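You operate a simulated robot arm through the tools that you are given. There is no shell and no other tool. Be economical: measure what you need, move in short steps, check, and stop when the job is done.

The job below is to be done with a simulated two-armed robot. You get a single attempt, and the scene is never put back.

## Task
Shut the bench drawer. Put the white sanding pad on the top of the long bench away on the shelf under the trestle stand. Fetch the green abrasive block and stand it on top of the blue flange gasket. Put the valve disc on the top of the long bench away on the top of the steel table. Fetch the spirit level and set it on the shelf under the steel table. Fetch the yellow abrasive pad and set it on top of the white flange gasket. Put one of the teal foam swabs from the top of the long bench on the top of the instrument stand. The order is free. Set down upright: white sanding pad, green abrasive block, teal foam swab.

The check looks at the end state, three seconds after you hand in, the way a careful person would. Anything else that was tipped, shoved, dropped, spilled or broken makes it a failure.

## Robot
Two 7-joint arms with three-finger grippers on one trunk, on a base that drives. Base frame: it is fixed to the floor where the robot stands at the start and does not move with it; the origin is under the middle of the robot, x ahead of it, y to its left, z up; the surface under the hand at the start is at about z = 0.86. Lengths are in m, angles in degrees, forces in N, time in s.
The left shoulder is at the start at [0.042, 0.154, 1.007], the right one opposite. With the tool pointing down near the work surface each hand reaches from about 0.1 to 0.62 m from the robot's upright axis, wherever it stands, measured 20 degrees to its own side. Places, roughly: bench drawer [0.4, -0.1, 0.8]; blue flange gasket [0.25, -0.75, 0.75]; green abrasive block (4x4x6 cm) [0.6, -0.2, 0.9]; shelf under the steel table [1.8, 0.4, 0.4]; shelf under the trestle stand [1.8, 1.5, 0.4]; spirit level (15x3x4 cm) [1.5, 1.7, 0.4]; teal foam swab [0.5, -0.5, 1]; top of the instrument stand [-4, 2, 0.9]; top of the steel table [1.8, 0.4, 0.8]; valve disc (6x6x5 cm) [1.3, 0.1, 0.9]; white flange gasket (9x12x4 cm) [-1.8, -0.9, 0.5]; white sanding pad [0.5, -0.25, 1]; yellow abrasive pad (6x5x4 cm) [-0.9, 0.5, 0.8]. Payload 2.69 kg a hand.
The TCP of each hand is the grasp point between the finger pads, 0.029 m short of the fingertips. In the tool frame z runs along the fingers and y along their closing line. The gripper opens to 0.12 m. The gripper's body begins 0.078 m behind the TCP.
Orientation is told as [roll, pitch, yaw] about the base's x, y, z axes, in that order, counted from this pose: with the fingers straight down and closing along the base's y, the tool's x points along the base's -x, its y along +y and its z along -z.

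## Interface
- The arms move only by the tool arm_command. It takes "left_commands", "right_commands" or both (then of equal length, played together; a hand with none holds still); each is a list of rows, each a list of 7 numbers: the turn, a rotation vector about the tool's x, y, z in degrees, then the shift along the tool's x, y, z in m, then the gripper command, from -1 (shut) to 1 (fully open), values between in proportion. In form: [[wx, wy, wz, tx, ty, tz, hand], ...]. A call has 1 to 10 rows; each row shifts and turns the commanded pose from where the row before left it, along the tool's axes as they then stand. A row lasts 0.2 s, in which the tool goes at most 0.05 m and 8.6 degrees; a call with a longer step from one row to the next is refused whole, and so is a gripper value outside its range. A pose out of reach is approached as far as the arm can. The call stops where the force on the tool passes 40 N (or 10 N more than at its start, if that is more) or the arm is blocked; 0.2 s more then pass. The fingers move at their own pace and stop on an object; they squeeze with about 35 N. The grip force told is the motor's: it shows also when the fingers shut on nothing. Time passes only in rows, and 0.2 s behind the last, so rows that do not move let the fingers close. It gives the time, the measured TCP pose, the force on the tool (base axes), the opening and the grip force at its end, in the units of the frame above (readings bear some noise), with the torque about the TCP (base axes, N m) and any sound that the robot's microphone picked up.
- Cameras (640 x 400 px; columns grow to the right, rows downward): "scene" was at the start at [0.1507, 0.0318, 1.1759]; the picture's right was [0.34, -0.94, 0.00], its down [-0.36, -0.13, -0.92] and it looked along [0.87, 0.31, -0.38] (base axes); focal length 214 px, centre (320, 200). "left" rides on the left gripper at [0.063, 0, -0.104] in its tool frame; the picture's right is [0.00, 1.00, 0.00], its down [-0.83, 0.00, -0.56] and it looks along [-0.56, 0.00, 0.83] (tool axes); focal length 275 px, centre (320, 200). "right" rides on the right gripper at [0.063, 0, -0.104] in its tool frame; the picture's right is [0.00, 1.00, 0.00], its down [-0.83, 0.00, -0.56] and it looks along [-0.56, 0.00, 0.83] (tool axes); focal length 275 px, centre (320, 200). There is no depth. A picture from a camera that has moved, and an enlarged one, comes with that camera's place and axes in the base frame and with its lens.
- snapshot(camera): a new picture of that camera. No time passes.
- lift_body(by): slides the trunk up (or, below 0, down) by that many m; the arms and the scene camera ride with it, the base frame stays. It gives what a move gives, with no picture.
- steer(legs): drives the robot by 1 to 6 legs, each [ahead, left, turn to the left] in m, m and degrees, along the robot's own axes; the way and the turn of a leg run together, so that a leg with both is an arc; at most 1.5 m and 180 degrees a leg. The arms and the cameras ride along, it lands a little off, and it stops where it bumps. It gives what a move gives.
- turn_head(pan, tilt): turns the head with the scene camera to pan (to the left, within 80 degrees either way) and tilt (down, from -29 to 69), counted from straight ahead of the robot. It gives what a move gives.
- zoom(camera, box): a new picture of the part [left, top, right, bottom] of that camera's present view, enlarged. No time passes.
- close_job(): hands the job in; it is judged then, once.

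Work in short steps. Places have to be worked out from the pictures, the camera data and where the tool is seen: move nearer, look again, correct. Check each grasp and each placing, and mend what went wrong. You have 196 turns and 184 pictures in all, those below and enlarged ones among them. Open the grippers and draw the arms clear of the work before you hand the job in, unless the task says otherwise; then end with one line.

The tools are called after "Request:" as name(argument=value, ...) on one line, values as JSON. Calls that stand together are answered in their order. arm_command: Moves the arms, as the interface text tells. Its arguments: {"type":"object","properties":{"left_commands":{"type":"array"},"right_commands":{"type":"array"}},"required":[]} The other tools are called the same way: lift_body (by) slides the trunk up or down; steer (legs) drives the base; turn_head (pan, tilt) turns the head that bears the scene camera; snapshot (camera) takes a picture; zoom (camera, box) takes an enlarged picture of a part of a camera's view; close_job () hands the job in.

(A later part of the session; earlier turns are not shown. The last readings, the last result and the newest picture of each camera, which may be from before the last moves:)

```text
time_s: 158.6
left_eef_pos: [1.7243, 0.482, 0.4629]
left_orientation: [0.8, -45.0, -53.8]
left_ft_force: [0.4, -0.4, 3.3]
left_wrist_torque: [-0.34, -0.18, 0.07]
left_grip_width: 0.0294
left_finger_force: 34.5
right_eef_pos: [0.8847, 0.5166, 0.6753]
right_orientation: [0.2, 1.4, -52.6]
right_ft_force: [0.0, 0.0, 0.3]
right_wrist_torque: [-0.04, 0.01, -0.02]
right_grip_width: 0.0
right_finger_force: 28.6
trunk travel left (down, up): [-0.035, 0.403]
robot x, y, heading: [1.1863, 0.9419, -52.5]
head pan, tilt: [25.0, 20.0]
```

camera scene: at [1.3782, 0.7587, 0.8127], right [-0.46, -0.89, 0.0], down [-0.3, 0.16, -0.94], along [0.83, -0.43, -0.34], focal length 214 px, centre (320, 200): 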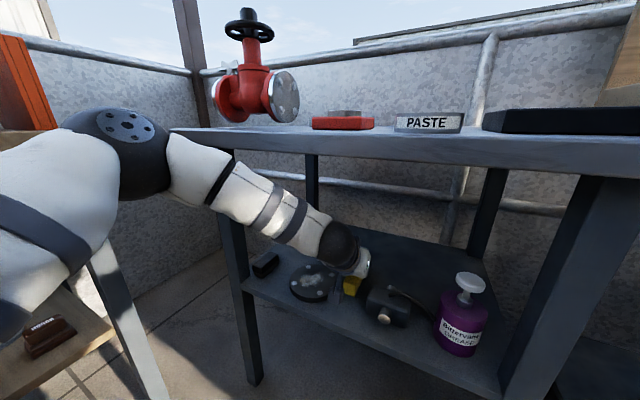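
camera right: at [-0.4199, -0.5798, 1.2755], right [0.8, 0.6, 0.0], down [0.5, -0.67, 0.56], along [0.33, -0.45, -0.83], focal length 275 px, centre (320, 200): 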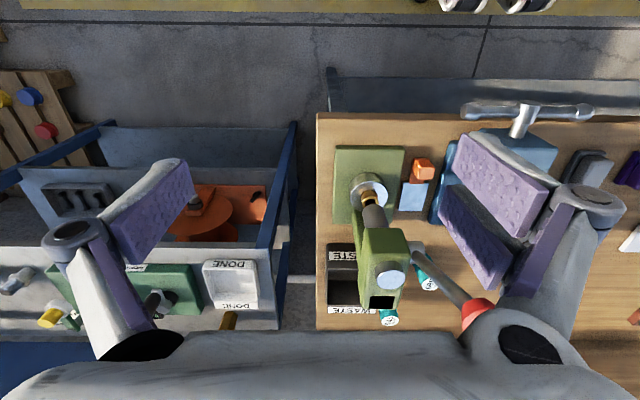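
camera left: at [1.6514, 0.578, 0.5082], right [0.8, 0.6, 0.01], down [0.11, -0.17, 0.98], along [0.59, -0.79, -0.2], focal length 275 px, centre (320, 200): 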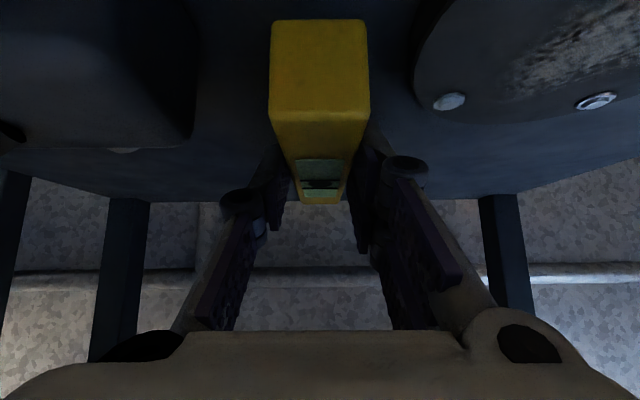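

Contact beginning; settle 2 mm more, open slightly (to 42 mm) and withdraw along the fingers.

Request:
arm_command(left_commands=[[0, 0, 0, 0.0015, 0, 0.0015, -1], [0, 0, 0, 0, 0, 0, -0.5], [0, 0, 0, 0, 0, 0, -0.3], [0, 0, 0, 0, 0, -0.01, -0.3], [0, 0, 0, 0, 0, -0.02, -0.3], [0, 0, 0, 0, 0, -0.02, -0.3]])

Request:
snapshot(camera="left")

Request:
zoom(camera="scene", box=[220, 190, 500, 380])

```text
time_s: 160.0
left_eef_pos: [1.6999, 0.5113, 0.4951]
left_orientation: [1.0, -44.9, -53.8]
left_ft_force: [0.9, -0.5, -0.5]
left_wrist_torque: [0.01, 0.01, 0.01]
left_grip_width: 0.0419
left_finger_force: 0.0
right_eef_pos: [0.884, 0.5157, 0.6753]
right_orientation: [0.2, 1.4, -52.5]
right_ft_force: [0.3, -0.7, 0.7]
right_wrist_torque: [0.0, 0.01, 0.0]
right_grip_width: 0.0
right_finger_force: 28.8
trunk travel left (down, up): [-0.035, 0.403]
robot x, y, heading: [1.1866, 0.9398, -52.2]
head pan, tilt: [25.0, 20.0]
```

```text
64 pictures are left
camera left: at [1.6301, 0.6065, 0.5243], right [0.8, 0.6, 0.01], down [0.11, -0.17, 0.98], along [0.59, -0.78, -0.2], focal length 275 px, centre (320, 200)
```

left: 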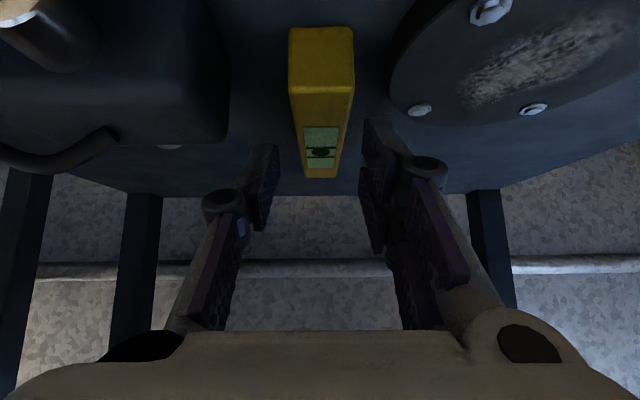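

```text
2.11 times, centred on (360, 285) of scene
camera zoom: at [1.3781, 0.7588, 0.8127], right [-0.46, -0.89, 0.0], down [-0.3, 0.16, -0.94], along [0.83, -0.43, -0.34], focal length 452 px, centre (236, 21)
```

zoom: 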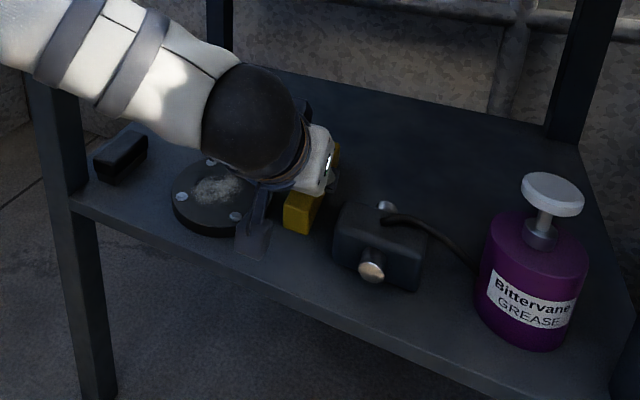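

The level lies on the steel table's shelf. Back straight out.

Request:
steer(legs=[[-0.45, 0, 0]])

Request:
turn_head(pan=5, tilt=20)

Request:
zoom(camera="scene", box=[160, 100, 480, 300])

```text
time_s: 162.8
left_eef_pos: [1.4224, 0.8731, 0.4937]
left_orientation: [0.8, -45.0, -53.6]
left_ft_force: [0.0, 0.1, 0.1]
left_wrist_torque: [0.0, -0.04, 0.0]
left_grip_width: 0.0421
left_finger_force: 0.1
right_eef_pos: [0.6073, 0.8754, 0.675]
right_orientation: [0.2, 1.3, -52.5]
right_ft_force: [0.5, 0.3, -0.6]
right_wrist_torque: [0.0, -0.02, -0.01]
right_grip_width: 0.0003
right_finger_force: 28.7
trunk travel left (down, up): [-0.035, 0.403]
robot x, y, heading: [0.9079, 1.3014, -52.5]
head pan, tilt: [25.0, 20.0]
```

```text
time_s: 163.6
left_eef_pos: [1.4229, 0.8726, 0.4941]
left_orientation: [0.8, -44.9, -53.6]
left_ft_force: [0.0, 0.4, 0.0]
left_wrist_torque: [0.01, 0.03, 0.03]
left_grip_width: 0.0417
left_finger_force: 0.1
right_eef_pos: [0.6064, 0.8755, 0.6754]
right_orientation: [0.2, 1.3, -52.5]
right_ft_force: [0.0, -0.1, 0.2]
right_wrist_torque: [-0.01, -0.02, 0.02]
right_grip_width: 0.0
right_finger_force: 28.6
trunk travel left (down, up): [-0.035, 0.403]
robot x, y, heading: [0.9104, 1.3021, -52.3]
head pan, tilt: [5.0, 20.0]
```

```text
2.00 times, centred on (320, 200) of scene
camera zoom: at [1.0808, 1.0947, 0.8127], right [-0.73, -0.68, 0.0], down [-0.23, 0.25, -0.94], along [0.64, -0.69, -0.34], focal length 429 px, centre (320, 200)
```

zoom: 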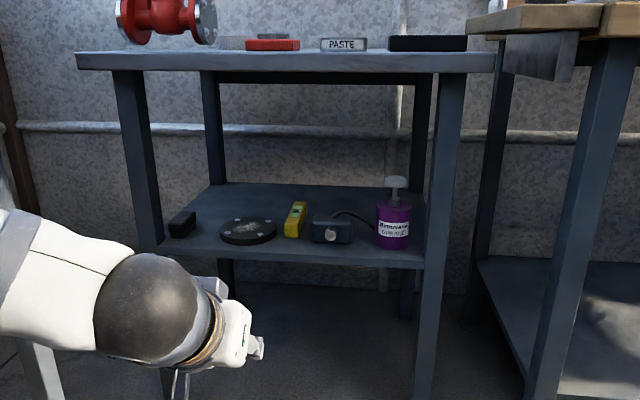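

Placed well. Now the valve disc: raise the trunk and look at the bench's left end.

Request:
lift_body(by=0.4)

Request:
turn_head(pan=-5, tilt=25)

Request:
snapshot(camera="scene")

Request:
zoom(camera="scene", box=[280, 120, 560, 295])

```text
time_s: 167.4
left_eef_pos: [1.4225, 0.8727, 0.8951]
left_orientation: [0.8, -44.8, -53.6]
left_ft_force: [-0.1, -0.2, -0.2]
left_wrist_torque: [-0.02, 0.02, -0.02]
left_grip_width: 0.0418
left_finger_force: 0.0
right_eef_pos: [0.6064, 0.8753, 1.0743]
right_orientation: [0.2, 1.5, -52.6]
right_ft_force: [0.4, 1.2, -0.9]
right_wrist_torque: [0.01, 0.03, -0.02]
right_grip_width: 0.0
right_finger_force: 28.5
trunk travel left (down, up): [-0.435, 0.003]
robot x, y, heading: [0.9054, 1.3027, -52.1]
head pan, tilt: [5.0, 20.0]
```

```text
time_s: 168.2
left_eef_pos: [1.4242, 0.8726, 0.895]
left_orientation: [0.8, -45.0, -53.5]
left_ft_force: [-1.1, 0.3, -0.5]
left_wrist_torque: [0.0, 0.02, -0.01]
left_grip_width: 0.0424
left_finger_force: 0.0
right_eef_pos: [0.6065, 0.8757, 1.0744]
right_orientation: [0.1, 1.3, -52.4]
right_ft_force: [0.0, 0.0, 0.2]
right_wrist_torque: [0.01, -0.02, -0.01]
right_grip_width: 0.0
right_finger_force: 28.8
trunk travel left (down, up): [-0.435, 0.003]
robot x, y, heading: [0.9095, 1.3009, -52.4]
head pan, tilt: [-5.0, 25.0]
```

```text
61 pictures are left
camera scene: at [0.9618, 1.2223, 1.2406], right [-0.84, -0.54, 0.0], down [-0.23, 0.36, -0.91], along [0.49, -0.76, -0.42], focal length 214 px, centre (320, 200)
```

scene: 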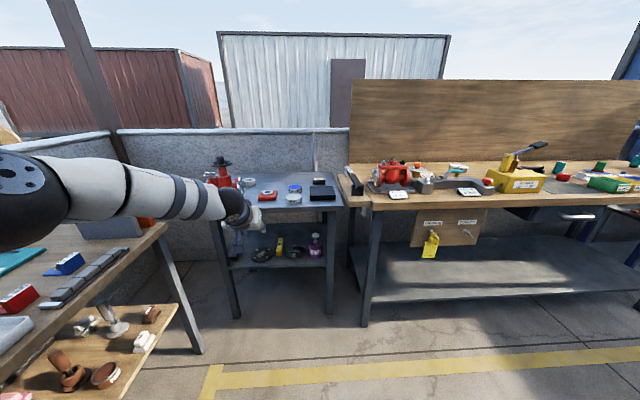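

```text
2.29 times, centred on (420, 208) of scene
camera zoom: at [0.9618, 1.2223, 1.2406], right [-0.84, -0.54, 0.0], down [-0.23, 0.36, -0.91], along [0.49, -0.76, -0.42], focal length 490 px, centre (91, 183)
```

zoom: 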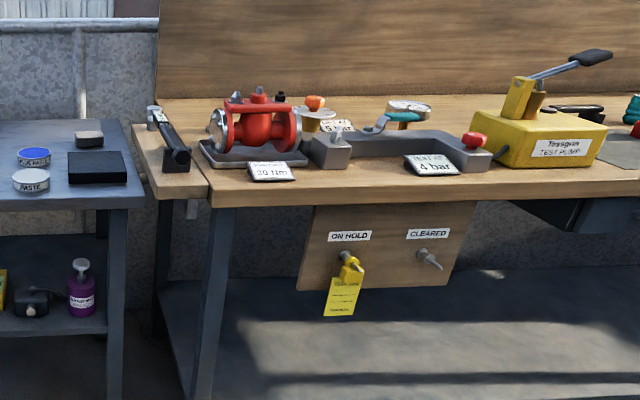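

The disc with the orange knob behind the red valve looks like the valve disc. I level and raise the left hand, then drive there for a closer look.

Request:
arm_command(left_commands=[[0, 7.5, 0, 0, 0, -0.04, 0.5], [0, 7.5, 0, 0, 0, -0.04, 0.5], [0, 7.5, 0, 0, 0, -0.04, 0.5], [0, 7.5, 0, 0, 0, -0.04, 0.5], [0, 7.5, 0, 0.02, 0, -0.04, 0.5], [0, 7.5, 0, 0.02, 0, -0.03, 0.5], [0, 0, 0, 0.03, 0, 0, 0.5], [0, 0, 0, 0.03, 0, 0, 0.5]])

Request:
steer(legs=[[0.2, -0.55, 0], [0.3, 0, 0]])

Request:
turn_head(pan=10, tilt=35)

Request:
snapshot(camera="scene")

Request:
snapshot(camera="left")

```text
time_s: 170.0
left_eef_pos: [1.3041, 1.0266, 1.0756]
left_orientation: [0.6, 0.0, -53.0]
left_ft_force: [-0.6, 0.0, -0.9]
left_wrist_torque: [-0.01, 0.0, 0.02]
left_grip_width: 0.09
left_finger_force: 0.0
left hand out of reach, approached as far as the arm can: row 6
right_eef_pos: [0.6066, 0.8751, 1.0748]
right_orientation: [0.3, 1.2, -52.5]
right_ft_force: [-0.5, -0.5, 0.5]
right_wrist_torque: [0.02, -0.03, -0.01]
right_grip_width: 0.0
right_finger_force: 28.6
trunk travel left (down, up): [-0.435, 0.003]
robot x, y, heading: [0.9073, 1.3058, -52.4]
head pan, tilt: [-5.0, 25.0]
```

```text
time_s: 176.3
left_eef_pos: [1.1685, 0.2919, 1.076]
left_orientation: [0.7, 0.0, -53.7]
left_ft_force: [0.2, -0.2, -0.4]
left_wrist_torque: [0.05, 0.03, -0.03]
left_grip_width: 0.09
left_finger_force: 0.1
right_eef_pos: [0.4683, 0.1508, 1.0753]
right_orientation: [0.2, 1.3, -53.1]
right_ft_force: [-0.8, -0.1, 0.3]
right_wrist_torque: [0.04, 0.0, 0.01]
right_grip_width: 0.0
right_finger_force: 28.3
trunk travel left (down, up): [-0.435, 0.003]
robot x, y, heading: [0.7786, 0.5728, -53.1]
head pan, tilt: [-5.0, 25.0]
```

```text
time_s: 177.1
left_eef_pos: [1.1679, 0.2927, 1.0755]
left_orientation: [0.5, 0.1, -53.7]
left_ft_force: [-0.9, -0.2, -1.1]
left_wrist_torque: [0.0, 0.0, -0.01]
left_grip_width: 0.0899
left_finger_force: 0.1
right_eef_pos: [0.4669, 0.1505, 1.076]
right_orientation: [0.2, 1.3, -53.1]
right_ft_force: [0.8, 0.3, 0.3]
right_wrist_torque: [-0.03, -0.02, 0.01]
right_grip_width: 0.0001
right_finger_force: 28.3
trunk travel left (down, up): [-0.435, 0.003]
robot x, y, heading: [0.7744, 0.5737, -53.3]
head pan, tilt: [10.0, 35.0]
```

```text
59 pictures are left
camera scene: at [0.8422, 0.511, 1.2248], right [-0.68, -0.73, 0.0], down [-0.42, 0.39, -0.82], along [0.6, -0.56, -0.57], focal length 214 px, centre (320, 200)
```

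scene: 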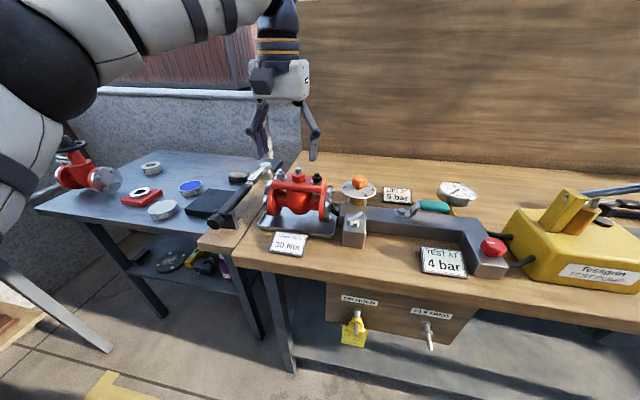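

```text
58 pictures are left
camera left: at [1.1308, 0.3441, 1.1806], right [0.81, 0.59, 0.01], down [0.49, -0.68, 0.55], along [0.33, -0.44, -0.83], focal length 275 px, centre (320, 200)
```

left: 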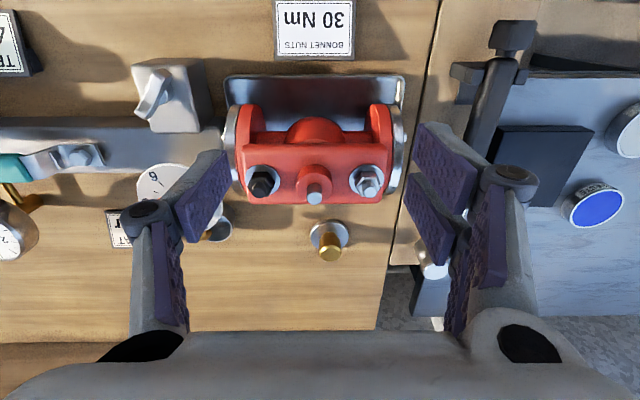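

Behind the red valve, at about (1.30,0.13), there's a silver disc with a brass stem: the valve disc. Zoom in.

Request:
zoom(camera="left", box=[230, 150, 430, 300])

```text
2.67 times, centred on (330, 225) of left
camera zoom: at [1.1308, 0.3441, 1.1806], right [0.81, 0.59, 0.01], down [0.49, -0.68, 0.55], along [0.33, -0.44, -0.83], focal length 734 px, centre (293, 133)
```

zoom: 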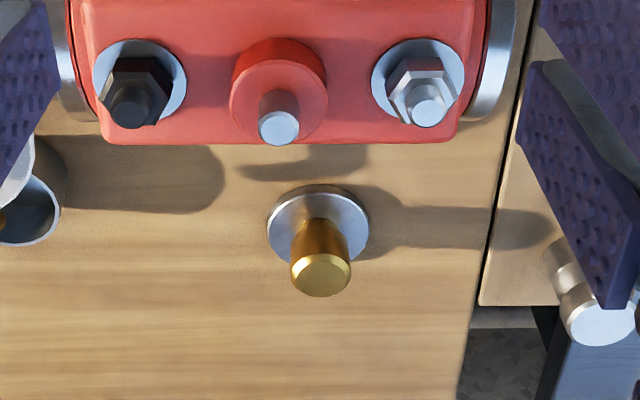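

Valve disc centre ≈(1.300,0.140), stem ~28 mm wide, ~4 cm tall. I drive 9 cm closer and move over it.

Request:
steer(legs=[[0.09, 0, 0]])

Request:
snapshot(camera="left")

```text
time_s: 178.2
left_eef_pos: [1.2229, 0.2218, 1.0753]
left_orientation: [0.7, 0.1, -53.4]
left_ft_force: [0.2, -2.1, 0.0]
left_wrist_torque: [0.0, 0.04, -0.01]
left_grip_width: 0.09
left_finger_force: 0.1
right_eef_pos: [0.5212, 0.0796, 1.0756]
right_orientation: [0.1, 1.3, -53.2]
right_ft_force: [-0.3, 0.8, -0.6]
right_wrist_torque: [0.06, 0.04, 0.01]
right_grip_width: 0.0
right_finger_force: 28.3
trunk travel left (down, up): [-0.435, 0.003]
robot x, y, heading: [0.8278, 0.5055, -53.2]
head pan, tilt: [10.0, 35.0]
```

```text
56 pictures are left
camera left: at [1.1848, 0.2732, 1.1805], right [0.81, 0.59, 0.01], down [0.49, -0.68, 0.55], along [0.33, -0.44, -0.83], focal length 275 px, centre (320, 200)
```

left: 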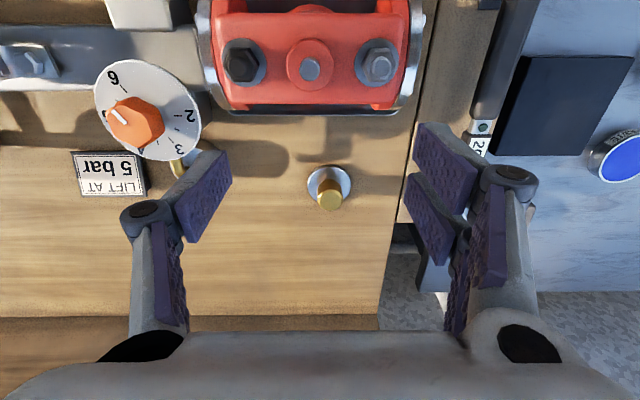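

Confirmed at (1.301,0.138). Move over it, then down partway.

Request:
arm_command(left_commands=[[0, 0, 0, -0.038, 0.004, 0, 0.3], [0, 0, 0, -0.038, 0.004, 0, 0.3], [0, 0, 0, -0.038, 0.003, 0, 0.3], [0, 0, 0, 0, 0, 0.04, 0.3], [0, 0, 0, 0, 0, 0.04, 0.3]])

Request:
snapshot(camera="left")

Request:
snapshot(camera="scene")

```text
time_s: 179.4
left_eef_pos: [1.2592, 0.1817, 0.9925]
left_orientation: [0.6, 0.2, -53.6]
left_ft_force: [1.3, -0.4, 0.4]
left_wrist_torque: [0.02, 0.02, -0.03]
left_grip_width: 0.0781
left_finger_force: 0.1
left hand out of reach, approached as far as the arm can: row 2, 3
right_eef_pos: [0.5207, 0.0793, 1.0751]
right_orientation: [0.3, 1.3, -53.0]
right_ft_force: [0.2, 0.6, 0.0]
right_wrist_torque: [0.02, 0.02, -0.01]
right_grip_width: 0.0002
right_finger_force: 28.5
trunk travel left (down, up): [-0.435, 0.003]
robot x, y, heading: [0.8293, 0.5067, -53.0]
head pan, tilt: [10.0, 35.0]
```

```text
55 pictures are left
camera left: at [1.2217, 0.2331, 1.0974], right [0.81, 0.59, 0.01], down [0.49, -0.68, 0.55], along [0.33, -0.44, -0.83], focal length 275 px, centre (320, 200)
```

left: 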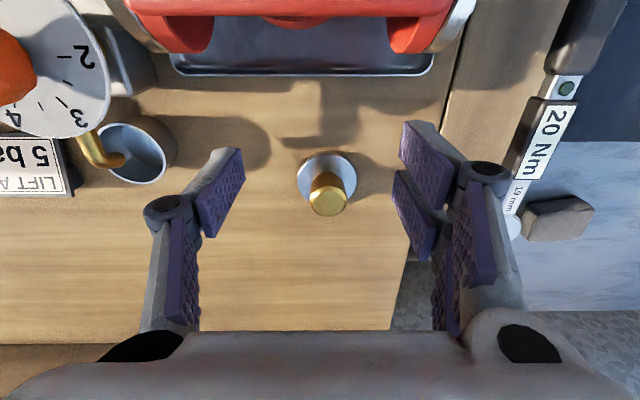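

```text
54 pictures are left
camera scene: at [0.8959, 0.4401, 1.2247], right [-0.68, -0.73, 0.0], down [-0.42, 0.39, -0.82], along [0.6, -0.56, -0.57], focal length 214 px, centre (320, 200)
```

scene: 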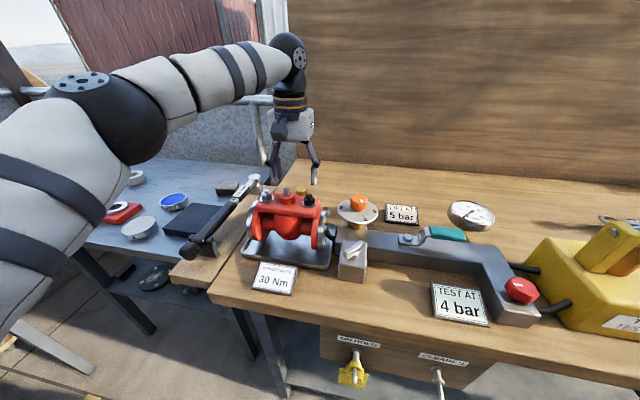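

Now that it's lower there's more reach: forward 6 cm.

Request:
arm_command(left_commands=[[0, 0, 0, -0.022, 0.003, 0.005, 0.3], [0, 0, 0, -0.022, 0.002, 0.005, 0.3], [0, 0, 0, -0.02, 0.002, 0.005, 0.3]])

Request:
snapshot(camera="left")

```text
time_s: 180.2
left_eef_pos: [1.2759, 0.1574, 0.9794]
left_orientation: [0.7, 0.1, -53.8]
left_ft_force: [-0.7, 0.6, 0.2]
left_wrist_torque: [0.04, -0.01, 0.01]
left_grip_width: 0.0781
left_finger_force: 0.1
left hand out of reach, approached as far as the arm can: row 2, 3
right_eef_pos: [0.5223, 0.079, 1.0747]
right_orientation: [0.3, 1.3, -53.1]
right_ft_force: [0.3, -0.4, -0.4]
right_wrist_torque: [0.01, 0.03, 0.0]
right_grip_width: 0.0
right_finger_force: 28.1
trunk travel left (down, up): [-0.435, 0.003]
robot x, y, heading: [0.8316, 0.5043, -52.9]
head pan, tilt: [10.0, 35.0]
```

```text
53 pictures are left
camera left: at [1.2392, 0.2089, 1.0837], right [0.81, 0.59, 0.01], down [0.49, -0.68, 0.55], along [0.33, -0.44, -0.83], focal length 275 px, centre (320, 200)
```

left: 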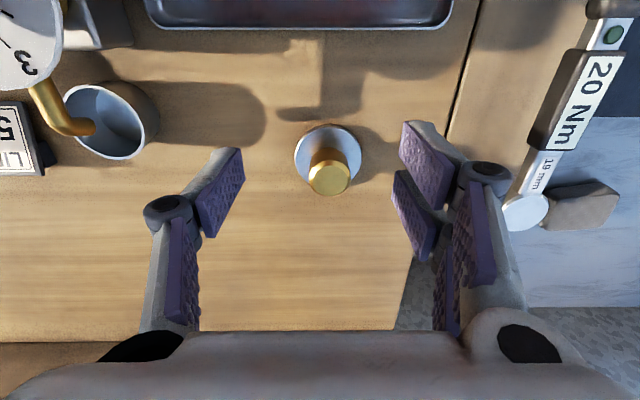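

Descend to 0.93 (fingers straddle the stem line), then forward.

Request:
arm_command(left_commands=[[0, 0, 0, 0, 0.008, 0.025, 0.3], [0, 0, 0, 0, 0, 0.025, 0.3], [0, 0, 0, -0.017, 0, 0.01, 0.3], [0, 0, 0, -0.016, 0, 0.01, 0.3]])

Request:
snapshot(camera="left")

```text
time_s: 181.2
left_eef_pos: [1.2968, 0.156, 0.9113]
left_orientation: [0.6, 0.0, -53.6]
left_ft_force: [-0.9, -0.6, -0.1]
left_wrist_torque: [0.01, 0.04, -0.04]
left_grip_width: 0.0779
left_finger_force: 0.2
left hand out of reach, approached as far as the arm can: row 3, 4
right_eef_pos: [0.5219, 0.0796, 1.0757]
right_orientation: [0.2, 1.3, -53.1]
right_ft_force: [0.4, -0.6, 0.9]
right_wrist_torque: [0.03, -0.01, -0.01]
right_grip_width: 0.0
right_finger_force: 28.2
trunk travel left (down, up): [-0.435, 0.003]
robot x, y, heading: [0.8277, 0.5014, -53.1]
head pan, tilt: [10.0, 35.0]
```

```text
52 pictures are left
camera left: at [1.2583, 0.2068, 1.017], right [0.81, 0.59, 0.01], down [0.49, -0.68, 0.55], along [0.33, -0.44, -0.83], focal length 275 px, centre (320, 200)
```

left: 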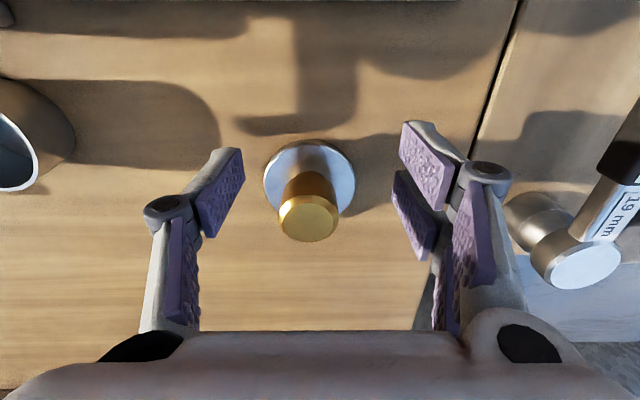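

Need ~1.6 cm more: nudge the base forward.

Request:
steer(legs=[[0.018, -0.005, 0]])

Request:
snapshot(camera="left")

```text
time_s: 181.9
left_eef_pos: [1.3022, 0.1369, 0.9133]
left_orientation: [0.7, 0.0, -53.5]
left_ft_force: [0.5, 0.5, 0.1]
left_wrist_torque: [0.02, 0.03, 0.01]
left_grip_width: 0.078
left_finger_force: 0.0
right_eef_pos: [0.5279, 0.0612, 1.0751]
right_orientation: [0.2, 1.3, -53.1]
right_ft_force: [-0.5, -0.4, 0.5]
right_wrist_torque: [0.01, 0.01, 0.03]
right_grip_width: 0.0001
right_finger_force: 28.3
trunk travel left (down, up): [-0.435, 0.003]
robot x, y, heading: [0.8342, 0.4875, -53.0]
head pan, tilt: [10.0, 35.0]
```

```text
51 pictures are left
camera left: at [1.2646, 0.1891, 1.0176], right [0.81, 0.59, 0.01], down [0.49, -0.68, 0.56], along [0.33, -0.44, -0.83], focal length 275 px, centre (320, 200)
```

left: 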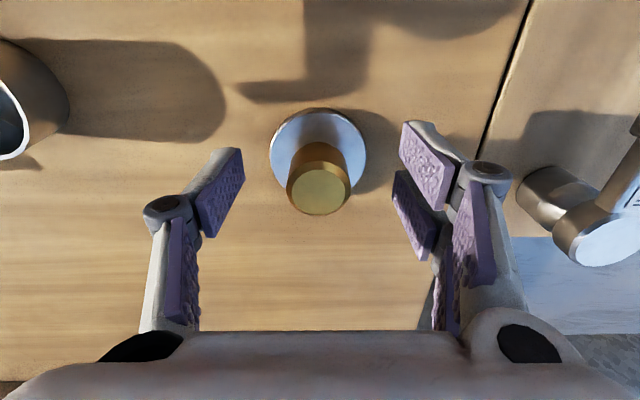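

Aligned. Lower 6 mm, close and lift.

Request:
arm_command(left_commands=[[0, 0, 0, 0, 0, 0.006, 0.3], [0, 0, 0, 0, 0, 0, -1], [0, 0, 0, 0, 0, 0, -1], [0, 0, 0, 0, 0, 0, -1], [0, 0, 0, 0, 0, -0.03, -1], [0, 0, 0, 0.01, 0, -0.035, -1]])

Request:
snapshot(camera="left")

```text
time_s: 183.3
left_eef_pos: [1.294, 0.1455, 0.9725]
left_orientation: [0.6, 0.0, -53.7]
left_ft_force: [0.2, 0.0, -1.3]
left_wrist_torque: [-0.01, 0.0, -0.01]
left_grip_width: 0.0312
left_finger_force: 35.0
right_eef_pos: [0.5285, 0.0625, 1.0754]
right_orientation: [0.2, 1.2, -53.1]
right_ft_force: [-0.4, -0.1, 0.3]
right_wrist_torque: [0.0, 0.0, -0.01]
right_grip_width: 0.0
right_finger_force: 28.6
trunk travel left (down, up): [-0.435, 0.003]
robot x, y, heading: [0.8366, 0.484, -53.0]
head pan, tilt: [10.0, 35.0]
```

```text
50 pictures are left
camera left: at [1.2573, 0.1974, 1.0764], right [0.81, 0.59, 0.01], down [0.49, -0.67, 0.56], along [0.33, -0.44, -0.83], focal length 275 px, centre (320, 200)
```

left: 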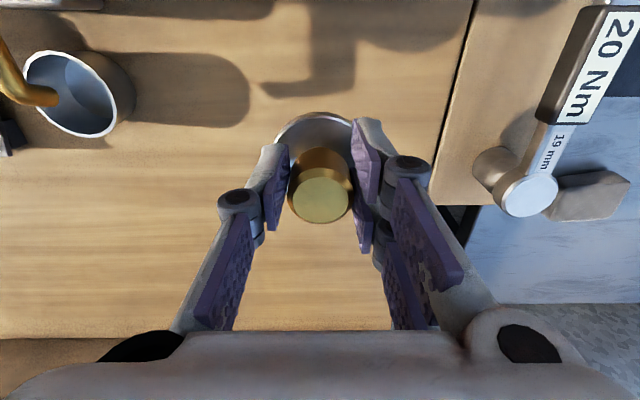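

Valve disc held. Raise, retract and drive left to the steel table.

Request:
arm_command(left_commands=[[0, 0, 0, 0.02, 0, -0.04, -1], [0, 0, 0, 0.03, 0, -0.035, -1], [0, 0, 0, 0.04, 0, -0.02, -1], [0, 0, 0, 0.04, 0, 0, -1], [0, 0, 0, 0.03, 0, 0, -1]])

Request:
steer(legs=[[-0.06, 0.5, 0]])

Request:
turn_head(pan=10, tilt=45)

Request:
snapshot(camera="scene")

Request:
snapshot(camera="left")

```text
time_s: 184.5
left_eef_pos: [1.2645, 0.175, 1.0892]
left_orientation: [0.6, 0.2, -53.6]
left_ft_force: [0.2, 0.1, -2.0]
left_wrist_torque: [0.0, 0.0, -0.01]
left_grip_width: 0.0314
left_finger_force: 34.8
left hand out of reach, approached as far as the arm can: row 1, 2, 3, 4, 5
right_eef_pos: [0.5287, 0.0617, 1.0754]
right_orientation: [0.2, 1.3, -53.0]
right_ft_force: [-0.1, -0.1, -0.6]
right_wrist_torque: [0.01, 0.01, -0.01]
right_grip_width: 0.0
right_finger_force: 28.2
trunk travel left (down, up): [-0.435, 0.003]
robot x, y, heading: [0.8368, 0.4898, -52.9]
head pan, tilt: [10.0, 35.0]
```

```text
time_s: 188.9
left_eef_pos: [1.6305, 0.5257, 1.0881]
left_orientation: [0.6, 0.1, -53.6]
left_ft_force: [-0.7, 0.0, -1.3]
left_wrist_torque: [0.04, 0.03, 0.04]
left_grip_width: 0.0314
left_finger_force: 34.9
right_eef_pos: [0.8937, 0.4129, 1.0749]
right_orientation: [0.2, 1.3, -53.1]
right_ft_force: [0.5, 1.0, 0.3]
right_wrist_torque: [0.05, 0.03, -0.01]
right_grip_width: 0.0
right_finger_force: 28.9
trunk travel left (down, up): [-0.435, 0.003]
robot x, y, heading: [1.2021, 0.8376, -52.9]
head pan, tilt: [10.0, 35.0]
```

```text
time_s: 189.6
left_eef_pos: [1.631, 0.526, 1.0888]
left_orientation: [0.6, 0.2, -53.6]
left_ft_force: [-0.9, 0.2, -2.0]
left_wrist_torque: [0.03, 0.0, 0.0]
left_grip_width: 0.0312
left_finger_force: 35.0
right_eef_pos: [0.8931, 0.4146, 1.0748]
right_orientation: [0.2, 1.4, -53.1]
right_ft_force: [0.4, 0.4, -0.3]
right_wrist_torque: [0.01, -0.02, 0.0]
right_grip_width: 0.0001
right_finger_force: 27.9
trunk travel left (down, up): [-0.435, 0.003]
robot x, y, heading: [1.2013, 0.8396, -52.9]
head pan, tilt: [10.0, 45.0]
```

```text
49 pictures are left
camera scene: at [1.2623, 0.7787, 1.21], right [-0.68, -0.73, 0.0], down [-0.52, 0.48, -0.71], along [0.52, -0.48, -0.71], focal length 214 px, centre (320, 200)
```

scene: 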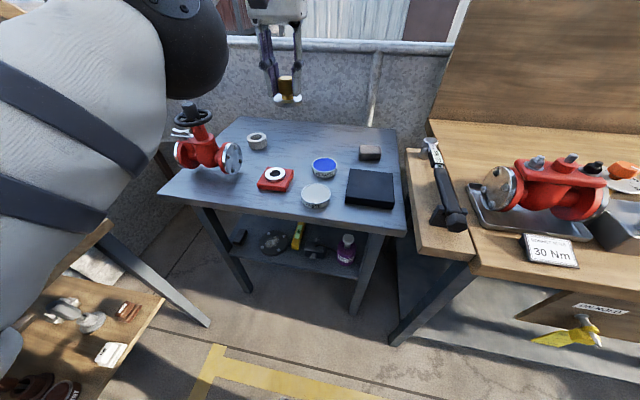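

```text
48 pictures are left
camera left: at [1.5927, 0.5773, 1.1935], right [0.81, 0.59, 0.01], down [0.49, -0.68, 0.55], along [0.33, -0.44, -0.83], focal length 275 px, centre (320, 200)
```

left: 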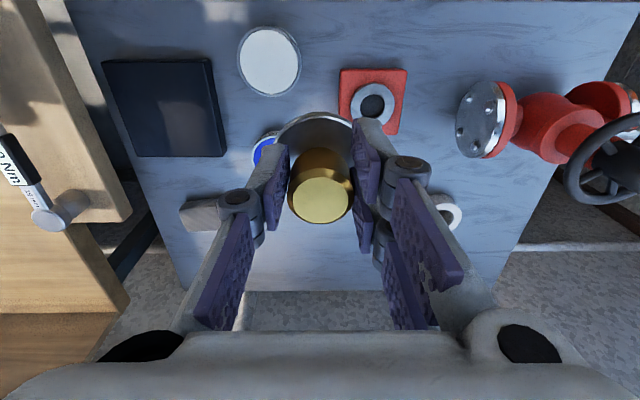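

Free spot on the table: around (1.78,0.44) between the ring, red block and blue tin. I drive 9 cm closer and 6 cm left.

Request:
steer(legs=[[0.09, 0.06, 0]])

Request:
snapshot(camera="left")

```text
time_s: 190.8
left_eef_pos: [1.7324, 0.4876, 1.0894]
left_orientation: [0.6, 0.2, -53.6]
left_ft_force: [0.2, -0.7, -1.5]
left_wrist_torque: [0.01, 0.06, 0.01]
left_grip_width: 0.0315
left_finger_force: 35.3
right_eef_pos: [0.9961, 0.3762, 1.075]
right_orientation: [0.1, 1.4, -53.1]
right_ft_force: [-0.6, -0.8, 0.7]
right_wrist_torque: [0.02, 0.04, 0.0]
right_grip_width: 0.0
right_finger_force: 28.6
trunk travel left (down, up): [-0.435, 0.003]
robot x, y, heading: [1.3029, 0.8022, -53.0]
head pan, tilt: [10.0, 45.0]
```

```text
47 pictures are left
camera left: at [1.6959, 0.5398, 1.1934], right [0.81, 0.59, 0.01], down [0.49, -0.68, 0.55], along [0.33, -0.44, -0.83], focal length 275 px, centre (320, 200)
```

left: 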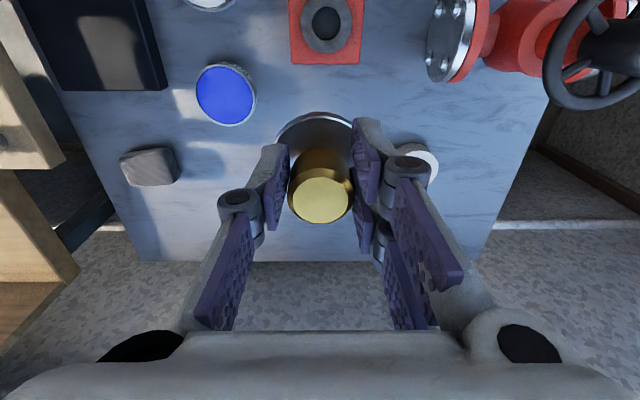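

Descend to z≈0.93, then 7 cm forward, staying clear of the red block and ring.

Request:
arm_command(left_commands=[[0, 0, 0, 0, 0.002, 0.04, -1], [0, 0, 0, 0, 0.002, 0.04, -1], [0, 0, 0, 0, 0.002, 0.04, -1], [0, 0, 0, 0, 0.002, 0.035, -1], [0, 0, 0, -0.024, 0, 0, -1], [0, 0, 0, -0.024, 0, 0, -1], [0, 0, 0, -0.022, 0, 0, -1]])

Request:
snapshot(camera="left")

```text
time_s: 192.4
left_eef_pos: [1.762, 0.4524, 0.9441]
left_orientation: [0.6, 0.1, -53.7]
left_ft_force: [0.5, 0.4, -2.2]
left_wrist_torque: [0.04, 0.0, -0.03]
left_grip_width: 0.0312
left_finger_force: 34.6
left hand out of reach, approached as far as the arm can: row 1, 2, 3, 4, 5, 6, 7
right_eef_pos: [0.9961, 0.3771, 1.0751]
right_orientation: [0.2, 1.3, -53.1]
right_ft_force: [0.0, -0.1, 0.3]
right_wrist_torque: [-0.01, -0.01, 0.0]
right_grip_width: 0.0001
right_finger_force: 29.0
trunk travel left (down, up): [-0.435, 0.003]
robot x, y, heading: [1.306, 0.7981, -53.3]
head pan, tilt: [10.0, 45.0]
```

```text
46 pictures are left
camera left: at [1.7238, 0.5037, 1.0487], right [0.81, 0.59, 0.01], down [0.49, -0.68, 0.55], along [0.33, -0.44, -0.83], focal length 275 px, centre (320, 200)
```

left: 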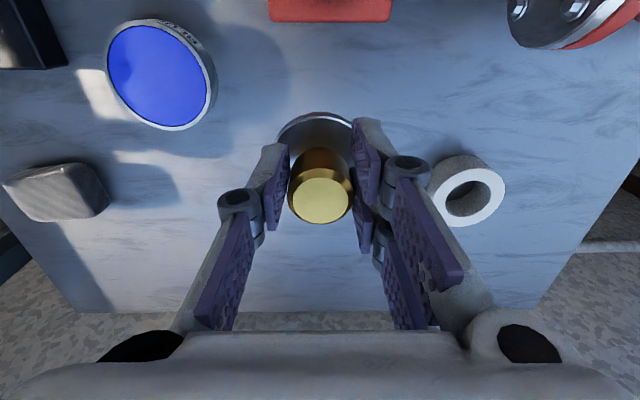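

This spot (n≈0.71) is clear all round. Lower here.

Request:
arm_command(left_commands=[[0, 0, 0, 0, 0, 0.04, -1], [0, 0, 0, 0, 0, 0.035, -1], [0, 0, 0, 0, 0, 0.01, -1], [0, 0, 0, 0, 0, 0.004, -1], [0, 0, 0, 0, 0, 0.003, -1], [0, 0, 0, 0, 0, 0.003, -1]])

Request:
snapshot(camera="left")

```text
time_s: 193.8
left_eef_pos: [1.7639, 0.4471, 0.8508]
left_orientation: [0.6, 0.2, -53.5]
left_ft_force: [0.4, 0.9, -1.7]
left_wrist_torque: [-0.01, 0.0, 0.04]
left_grip_width: 0.0312
left_finger_force: 35.1
left hand out of reach, approached as far as the arm can: row 2
right_eef_pos: [0.9955, 0.3761, 1.0754]
right_orientation: [0.3, 1.2, -53.1]
right_ft_force: [-0.1, 0.4, 0.2]
right_wrist_torque: [0.0, 0.0, -0.03]
right_grip_width: 0.0003
right_finger_force: 28.8
trunk travel left (down, up): [-0.435, 0.003]
robot x, y, heading: [1.301, 0.7999, -53.1]
head pan, tilt: [10.0, 45.0]
```

```text
45 pictures are left
camera left: at [1.7262, 0.498, 0.9555], right [0.81, 0.59, 0.01], down [0.49, -0.68, 0.55], along [0.33, -0.44, -0.83], focal length 275 px, centre (320, 200)
```

left: 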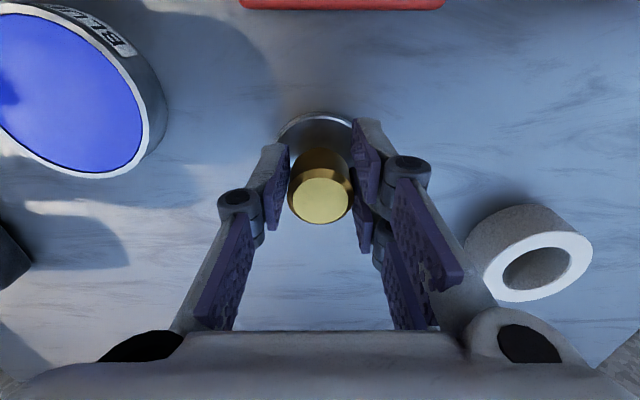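

Still a little above; continue in small steps until contact.

Request:
arm_command(left_commands=[[0, 0, 0, 0, 0, 0.003, -1], [0, 0, 0, 0, 0, 0.003, -1], [0, 0, 0, 0, 0, 0.002, -1], [0, 0, 0, 0, 0, 0.002, -1]])

```text
time_s: 194.8
left_eef_pos: [1.7631, 0.4473, 0.847]
left_orientation: [0.7, -0.4, -53.5]
left_ft_force: [1.0, -1.4, 29.9]
left_wrist_torque: [-0.21, -0.16, 0.14]
left_grip_width: 0.0315
left_finger_force: 35.2
right_eef_pos: [0.993, 0.3767, 1.0759]
right_orientation: [0.1, 0.9, -53.1]
right_ft_force: [-0.2, 0.1, 0.0]
right_wrist_torque: [0.02, 0.02, 0.03]
right_grip_width: 0.0
right_finger_force: 28.4
trunk travel left (down, up): [-0.435, 0.003]
robot x, y, heading: [1.3048, 0.803, -52.9]
head pan, tilt: [10.0, 45.0]
```

Contact. Ease off, open and lift away.

Request:
arm_command(left_commands=[[0, 0, 0, 0, 0, -0.005, -1], [0, 0, 0, 0, 0, 0, 0], [0, 0, 0, 0, 0, 0, 0.3], [0, 0, 0, 0, 0, -0.04, 0.3], [0, 0, 0, 0, 0, -0.04, 0.3], [0, 0, 0, 0.02, 0, -0.04, 0.3], [0, 0, 0, 0.03, 0, -0.04, 0.3], [0, 0, 0, 0.04, 0, -0.02, 0.3]])

Request:
snapshot(camera="left")

```text
time_s: 196.6
left_eef_pos: [1.7508, 0.4678, 1.0184]
left_orientation: [0.7, 0.2, -53.4]
left_ft_force: [0.0, -0.7, 0.7]
left_wrist_torque: [0.04, 0.02, 0.02]
left_grip_width: 0.0782
left_finger_force: 0.1
left hand out of reach, approached as far as the arm can: row 6, 7, 8
right_eef_pos: [0.9948, 0.3768, 1.0757]
right_orientation: [0.2, 1.3, -53.0]
right_ft_force: [0.9, -0.4, -0.3]
right_wrist_torque: [0.02, 0.0, -0.02]
right_grip_width: 0.0
right_finger_force: 27.9
trunk travel left (down, up): [-0.435, 0.003]
robot x, y, heading: [1.3009, 0.8016, -52.9]
head pan, tilt: [10.0, 45.0]
```

```text
44 pictures are left
camera left: at [1.7124, 0.5191, 1.1234], right [0.81, 0.59, 0.01], down [0.49, -0.68, 0.55], along [0.33, -0.44, -0.83], focal length 275 px, centre (320, 200)
```

left: 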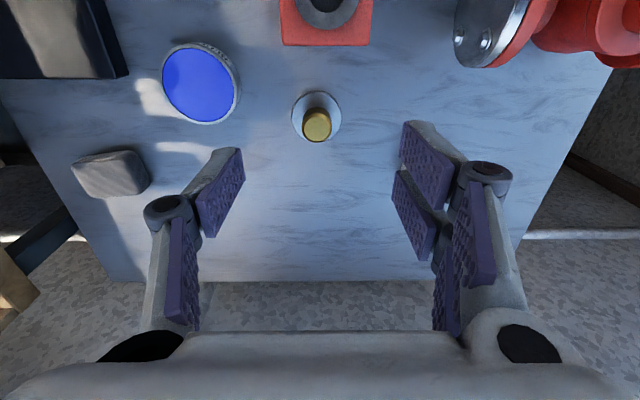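

Valve disc stands on the steel table. I back off, retract/raise the left hand, and drive right along the bench to the teal swab "1200".

Request:
steer(legs=[[-0.3, 0, 0]])

Request:
arm_command(left_commands=[[0, 0, 0, 0.03, 0, -0.02, 0.3], [0, 0, 0, 0.03, 0, -0.02, 0.3], [0, 0, 0, 0.03, 0, -0.02, 0.3], [0, 0, 0, 0.03, 0, -0.02, 0.3], [0, 0, 0, 0.03, 0, -0.02, 0.3]])

Request:
steer(legs=[[0, -1.4, 0], [0.2, -0.17, 0]])

Request:
turn_head(pan=5, tilt=45)

Request:
snapshot(camera="scene")

```text
time_s: 198.7
left_eef_pos: [1.5723, 0.7044, 1.0169]
left_orientation: [0.7, 0.3, -53.5]
left_ft_force: [-0.1, 0.3, 0.9]
left_wrist_torque: [-0.02, -0.02, 0.0]
left_grip_width: 0.0781
left_finger_force: 0.1
right_eef_pos: [0.8178, 0.6123, 1.0742]
right_orientation: [0.2, 1.3, -53.0]
right_ft_force: [0.3, 0.2, 0.0]
right_wrist_torque: [-0.03, 0.01, 0.01]
right_grip_width: 0.0
right_finger_force: 29.0
trunk travel left (down, up): [-0.435, 0.003]
robot x, y, heading: [1.1222, 1.0376, -53.0]
head pan, tilt: [10.0, 45.0]
```

```text
time_s: 199.8
left_eef_pos: [1.5544, 0.7302, 1.1004]
left_orientation: [0.7, 0.2, -53.5]
left_ft_force: [0.3, 0.4, 0.5]
left_wrist_torque: [-0.02, -0.01, 0.0]
left_grip_width: 0.078
left_finger_force: 0.0
left hand out of reach, approached as far as the arm can: row 1, 2, 3, 4, 5
right_eef_pos: [0.8184, 0.6108, 1.0748]
right_orientation: [0.2, 1.2, -53.1]
right_ft_force: [-1.2, -0.5, -0.2]
right_wrist_torque: [0.0, 0.0, 0.03]
right_grip_width: 0.0
right_finger_force: 28.1
trunk travel left (down, up): [-0.435, 0.003]
robot x, y, heading: [1.1237, 1.0381, -53.1]
head pan, tilt: [10.0, 45.0]
```

```text
time_s: 212.3
left_eef_pos: [0.4278, -0.376, 1.1015]
left_orientation: [0.6, 0.4, -53.1]
left_ft_force: [0.2, -1.1, -0.8]
left_wrist_torque: [0.0, -0.03, 0.0]
left_grip_width: 0.0779
left_finger_force: 0.0
right_eef_pos: [-0.3085, -0.4994, 1.0752]
right_orientation: [0.2, 1.3, -52.8]
right_ft_force: [-0.4, -0.4, -0.1]
right_wrist_torque: [0.03, 0.0, 0.03]
right_grip_width: 0.0002
right_finger_force: 28.6
trunk travel left (down, up): [-0.435, 0.003]
robot x, y, heading: [-0.009, -0.0728, -52.2]
head pan, tilt: [10.0, 45.0]
```

```text
time_s: 213.0
left_eef_pos: [0.4274, -0.3758, 1.1005]
left_orientation: [0.7, 0.4, -53.1]
left_ft_force: [0.1, -0.4, -0.6]
left_wrist_torque: [0.0, 0.01, 0.0]
left_grip_width: 0.078
left_finger_force: 0.1
right_eef_pos: [-0.3071, -0.4989, 1.0756]
right_orientation: [0.2, 1.2, -52.7]
right_ft_force: [0.2, 0.2, -0.7]
right_wrist_torque: [-0.03, 0.03, 0.0]
right_grip_width: 0.0
right_finger_force: 28.5
trunk travel left (down, up): [-0.435, 0.003]
robot x, y, heading: [-0.0036, -0.0729, -52.4]
head pan, tilt: [5.0, 45.0]
```

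```text
43 pictures are left
camera scene: at [0.0537, -0.1364, 1.21], right [-0.74, -0.67, 0.0], down [-0.48, 0.52, -0.71], along [0.48, -0.52, -0.71], focal length 214 px, centre (320, 200)
```

scene: 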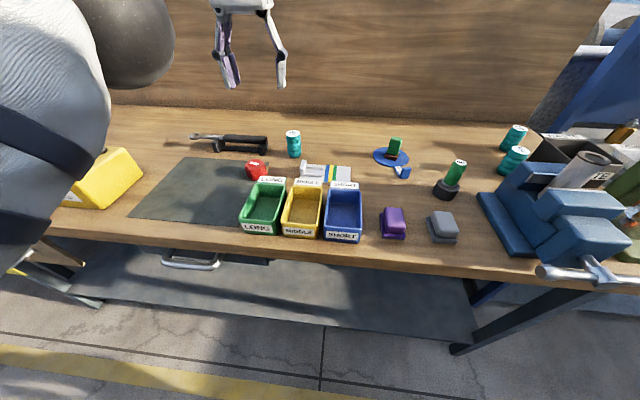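

Drive 5 cm closer and look from the left wrist camera.

Request:
steer(legs=[[0.05, 0, 0]])

Request:
snapshot(camera="left")

```text
time_s: 213.9
left_eef_pos: [0.4575, -0.4139, 1.1009]
left_orientation: [0.8, 0.4, -53.1]
left_ft_force: [0.8, 0.1, -0.5]
left_wrist_torque: [0.0, 0.05, 0.0]
left_grip_width: 0.078
left_finger_force: 0.0
right_eef_pos: [-0.2792, -0.5382, 1.0753]
right_orientation: [0.2, 1.3, -52.8]
right_ft_force: [0.7, 0.0, 0.1]
right_wrist_torque: [0.01, 0.02, -0.03]
right_grip_width: 0.0
right_finger_force: 29.1
trunk travel left (down, up): [-0.435, 0.003]
robot x, y, heading: [0.0239, -0.1116, -52.9]
head pan, tilt: [5.0, 45.0]
```

```text
42 pictures are left
camera left: at [0.4196, -0.3646, 1.2063], right [0.8, 0.6, 0.01], down [0.49, -0.67, 0.55], along [0.34, -0.44, -0.83], focal length 275 px, centre (320, 200)
```

left: 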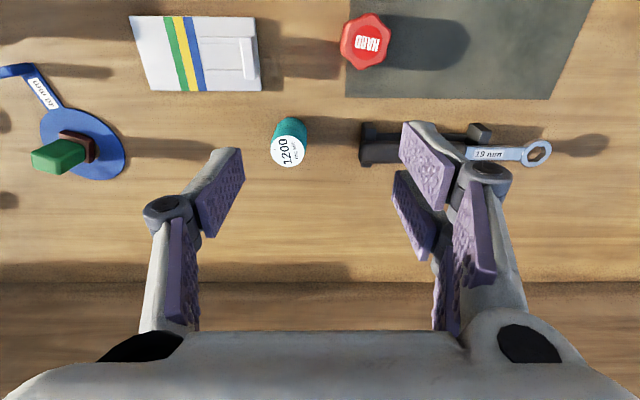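

Swab at (0.467,-0.481). Lower partway first (for reach), then over and down.

Request:
arm_command(left_commands=[[0, 0, 0, 0, -0.016, 0.04, 0.3], [0, 0, 0, 0, -0.017, 0.04, 0.3], [0, 0, 0, -0.03, 0, 0.02, 0.3], [0, 0, 0, -0.029, 0, 0.01, 0.3]])

Request:
snapshot(camera="left")

```text
time_s: 214.9
left_eef_pos: [0.4493, -0.4537, 1.029]
left_orientation: [0.5, 0.3, -53.1]
left_ft_force: [1.0, 0.4, 0.2]
left_wrist_torque: [0.01, 0.01, -0.01]
left_grip_width: 0.0779
left_finger_force: 0.0
left hand out of reach, approached as far as the arm can: row 1, 2, 3, 4
right_eef_pos: [-0.2783, -0.538, 1.0761]
right_orientation: [0.2, 1.4, -52.8]
right_ft_force: [-0.4, -0.4, -0.1]
right_wrist_torque: [0.01, 0.04, -0.02]
right_grip_width: 0.0002
right_finger_force: 28.5
trunk travel left (down, up): [-0.435, 0.003]
robot x, y, heading: [0.0225, -0.1123, -52.3]
head pan, tilt: [5.0, 45.0]
```

```text
41 pictures are left
camera left: at [0.4111, -0.4033, 1.1337], right [0.8, 0.6, 0.01], down [0.49, -0.67, 0.55], along [0.34, -0.44, -0.83], focal length 275 px, centre (320, 200)
```

left: 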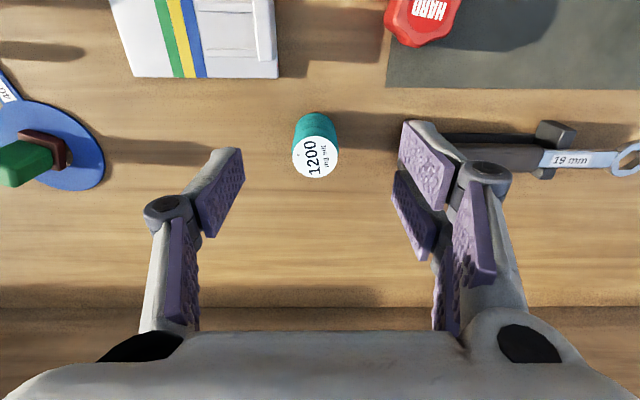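

Continue: down 6 cm, forward 3 cm.

Request:
arm_command(left_commands=[[0, 0, 0, 0, 0, 0.03, 0.3], [0, 0, 0, 0, 0, 0.03, 0.3], [0, 0, 0, -0.016, -0.001, 0, 0.3], [0, 0, 0, -0.016, -0.001, 0, 0.3]])

Request:
snapshot(camera="left")

```text
time_s: 215.9
left_eef_pos: [0.4578, -0.4659, 0.9703]
left_orientation: [0.6, 0.4, -53.1]
left_ft_force: [0.6, 0.3, -0.7]
left_wrist_torque: [-0.01, 0.01, 0.02]
left_grip_width: 0.0778
left_finger_force: 0.0
left hand out of reach, approached as far as the arm can: row 4
right_eef_pos: [-0.2793, -0.5363, 1.0761]
right_orientation: [0.2, 1.2, -52.8]
right_ft_force: [-0.4, -0.3, 0.2]
right_wrist_torque: [0.02, 0.0, 0.01]
right_grip_width: 0.0002
right_finger_force: 28.6
trunk travel left (down, up): [-0.435, 0.003]
robot x, y, heading: [0.0213, -0.1099, -52.4]
head pan, tilt: [5.0, 45.0]
```

```text
40 pictures are left
camera left: at [0.4195, -0.4154, 1.075], right [0.8, 0.6, 0.01], down [0.49, -0.67, 0.55], along [0.34, -0.44, -0.83], focal length 275 px, centre (320, 200)
```

left: 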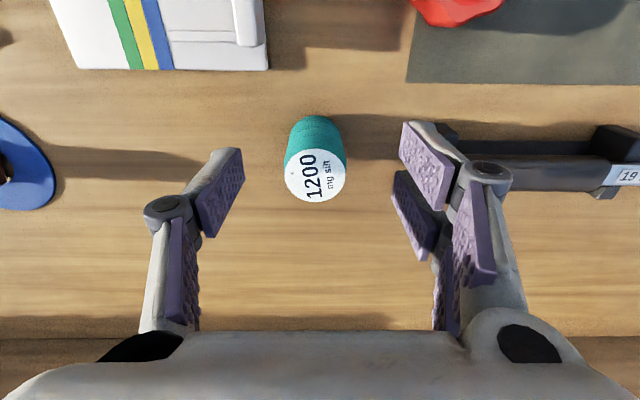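

Down 3 cm straddling it, forward 1.6 cm, then down to grip height.

Request:
arm_command(left_commands=[[0, 0, 0, 0, -0.001, 0.03, 0.3], [0, 0, 0, -0.008, 0, 0.01, 0.3], [0, 0, 0, -0.008, 0, 0.01, 0.3], [0, 0, 0, 0, 0, 0.015, 0.3]])

Request:
snapshot(camera="left")

```text
time_s: 216.9
left_eef_pos: [0.4614, -0.4742, 0.9076]
left_orientation: [0.8, 0.2, -53.1]
left_ft_force: [-0.6, -0.3, -0.1]
left_wrist_torque: [0.02, -0.01, 0.01]
left_grip_width: 0.0779
left_finger_force: 0.1
left hand out of reach, approached as far as the arm can: row 3
right_eef_pos: [-0.2786, -0.5378, 1.0743]
right_orientation: [0.2, 1.4, -52.8]
right_ft_force: [-0.1, 0.2, 0.5]
right_wrist_torque: [0.04, -0.05, -0.02]
right_grip_width: 0.0
right_finger_force: 28.7
trunk travel left (down, up): [-0.435, 0.003]
robot x, y, heading: [0.0305, -0.1134, -52.7]
head pan, tilt: [5.0, 45.0]
```

```text
39 pictures are left
camera left: at [0.4234, -0.4233, 1.0134], right [0.8, 0.6, 0.01], down [0.49, -0.67, 0.55], along [0.34, -0.44, -0.83], focal length 275 px, centre (320, 200)
```

left: 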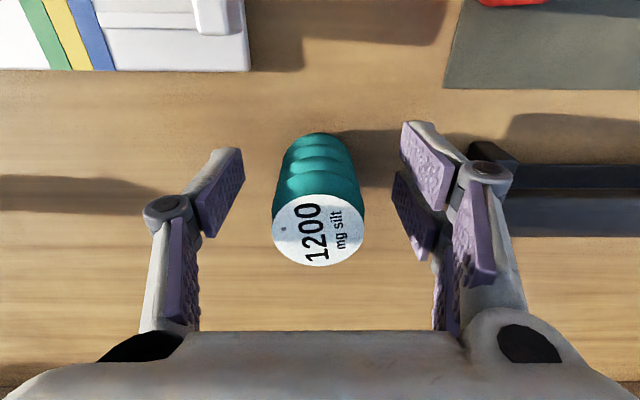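

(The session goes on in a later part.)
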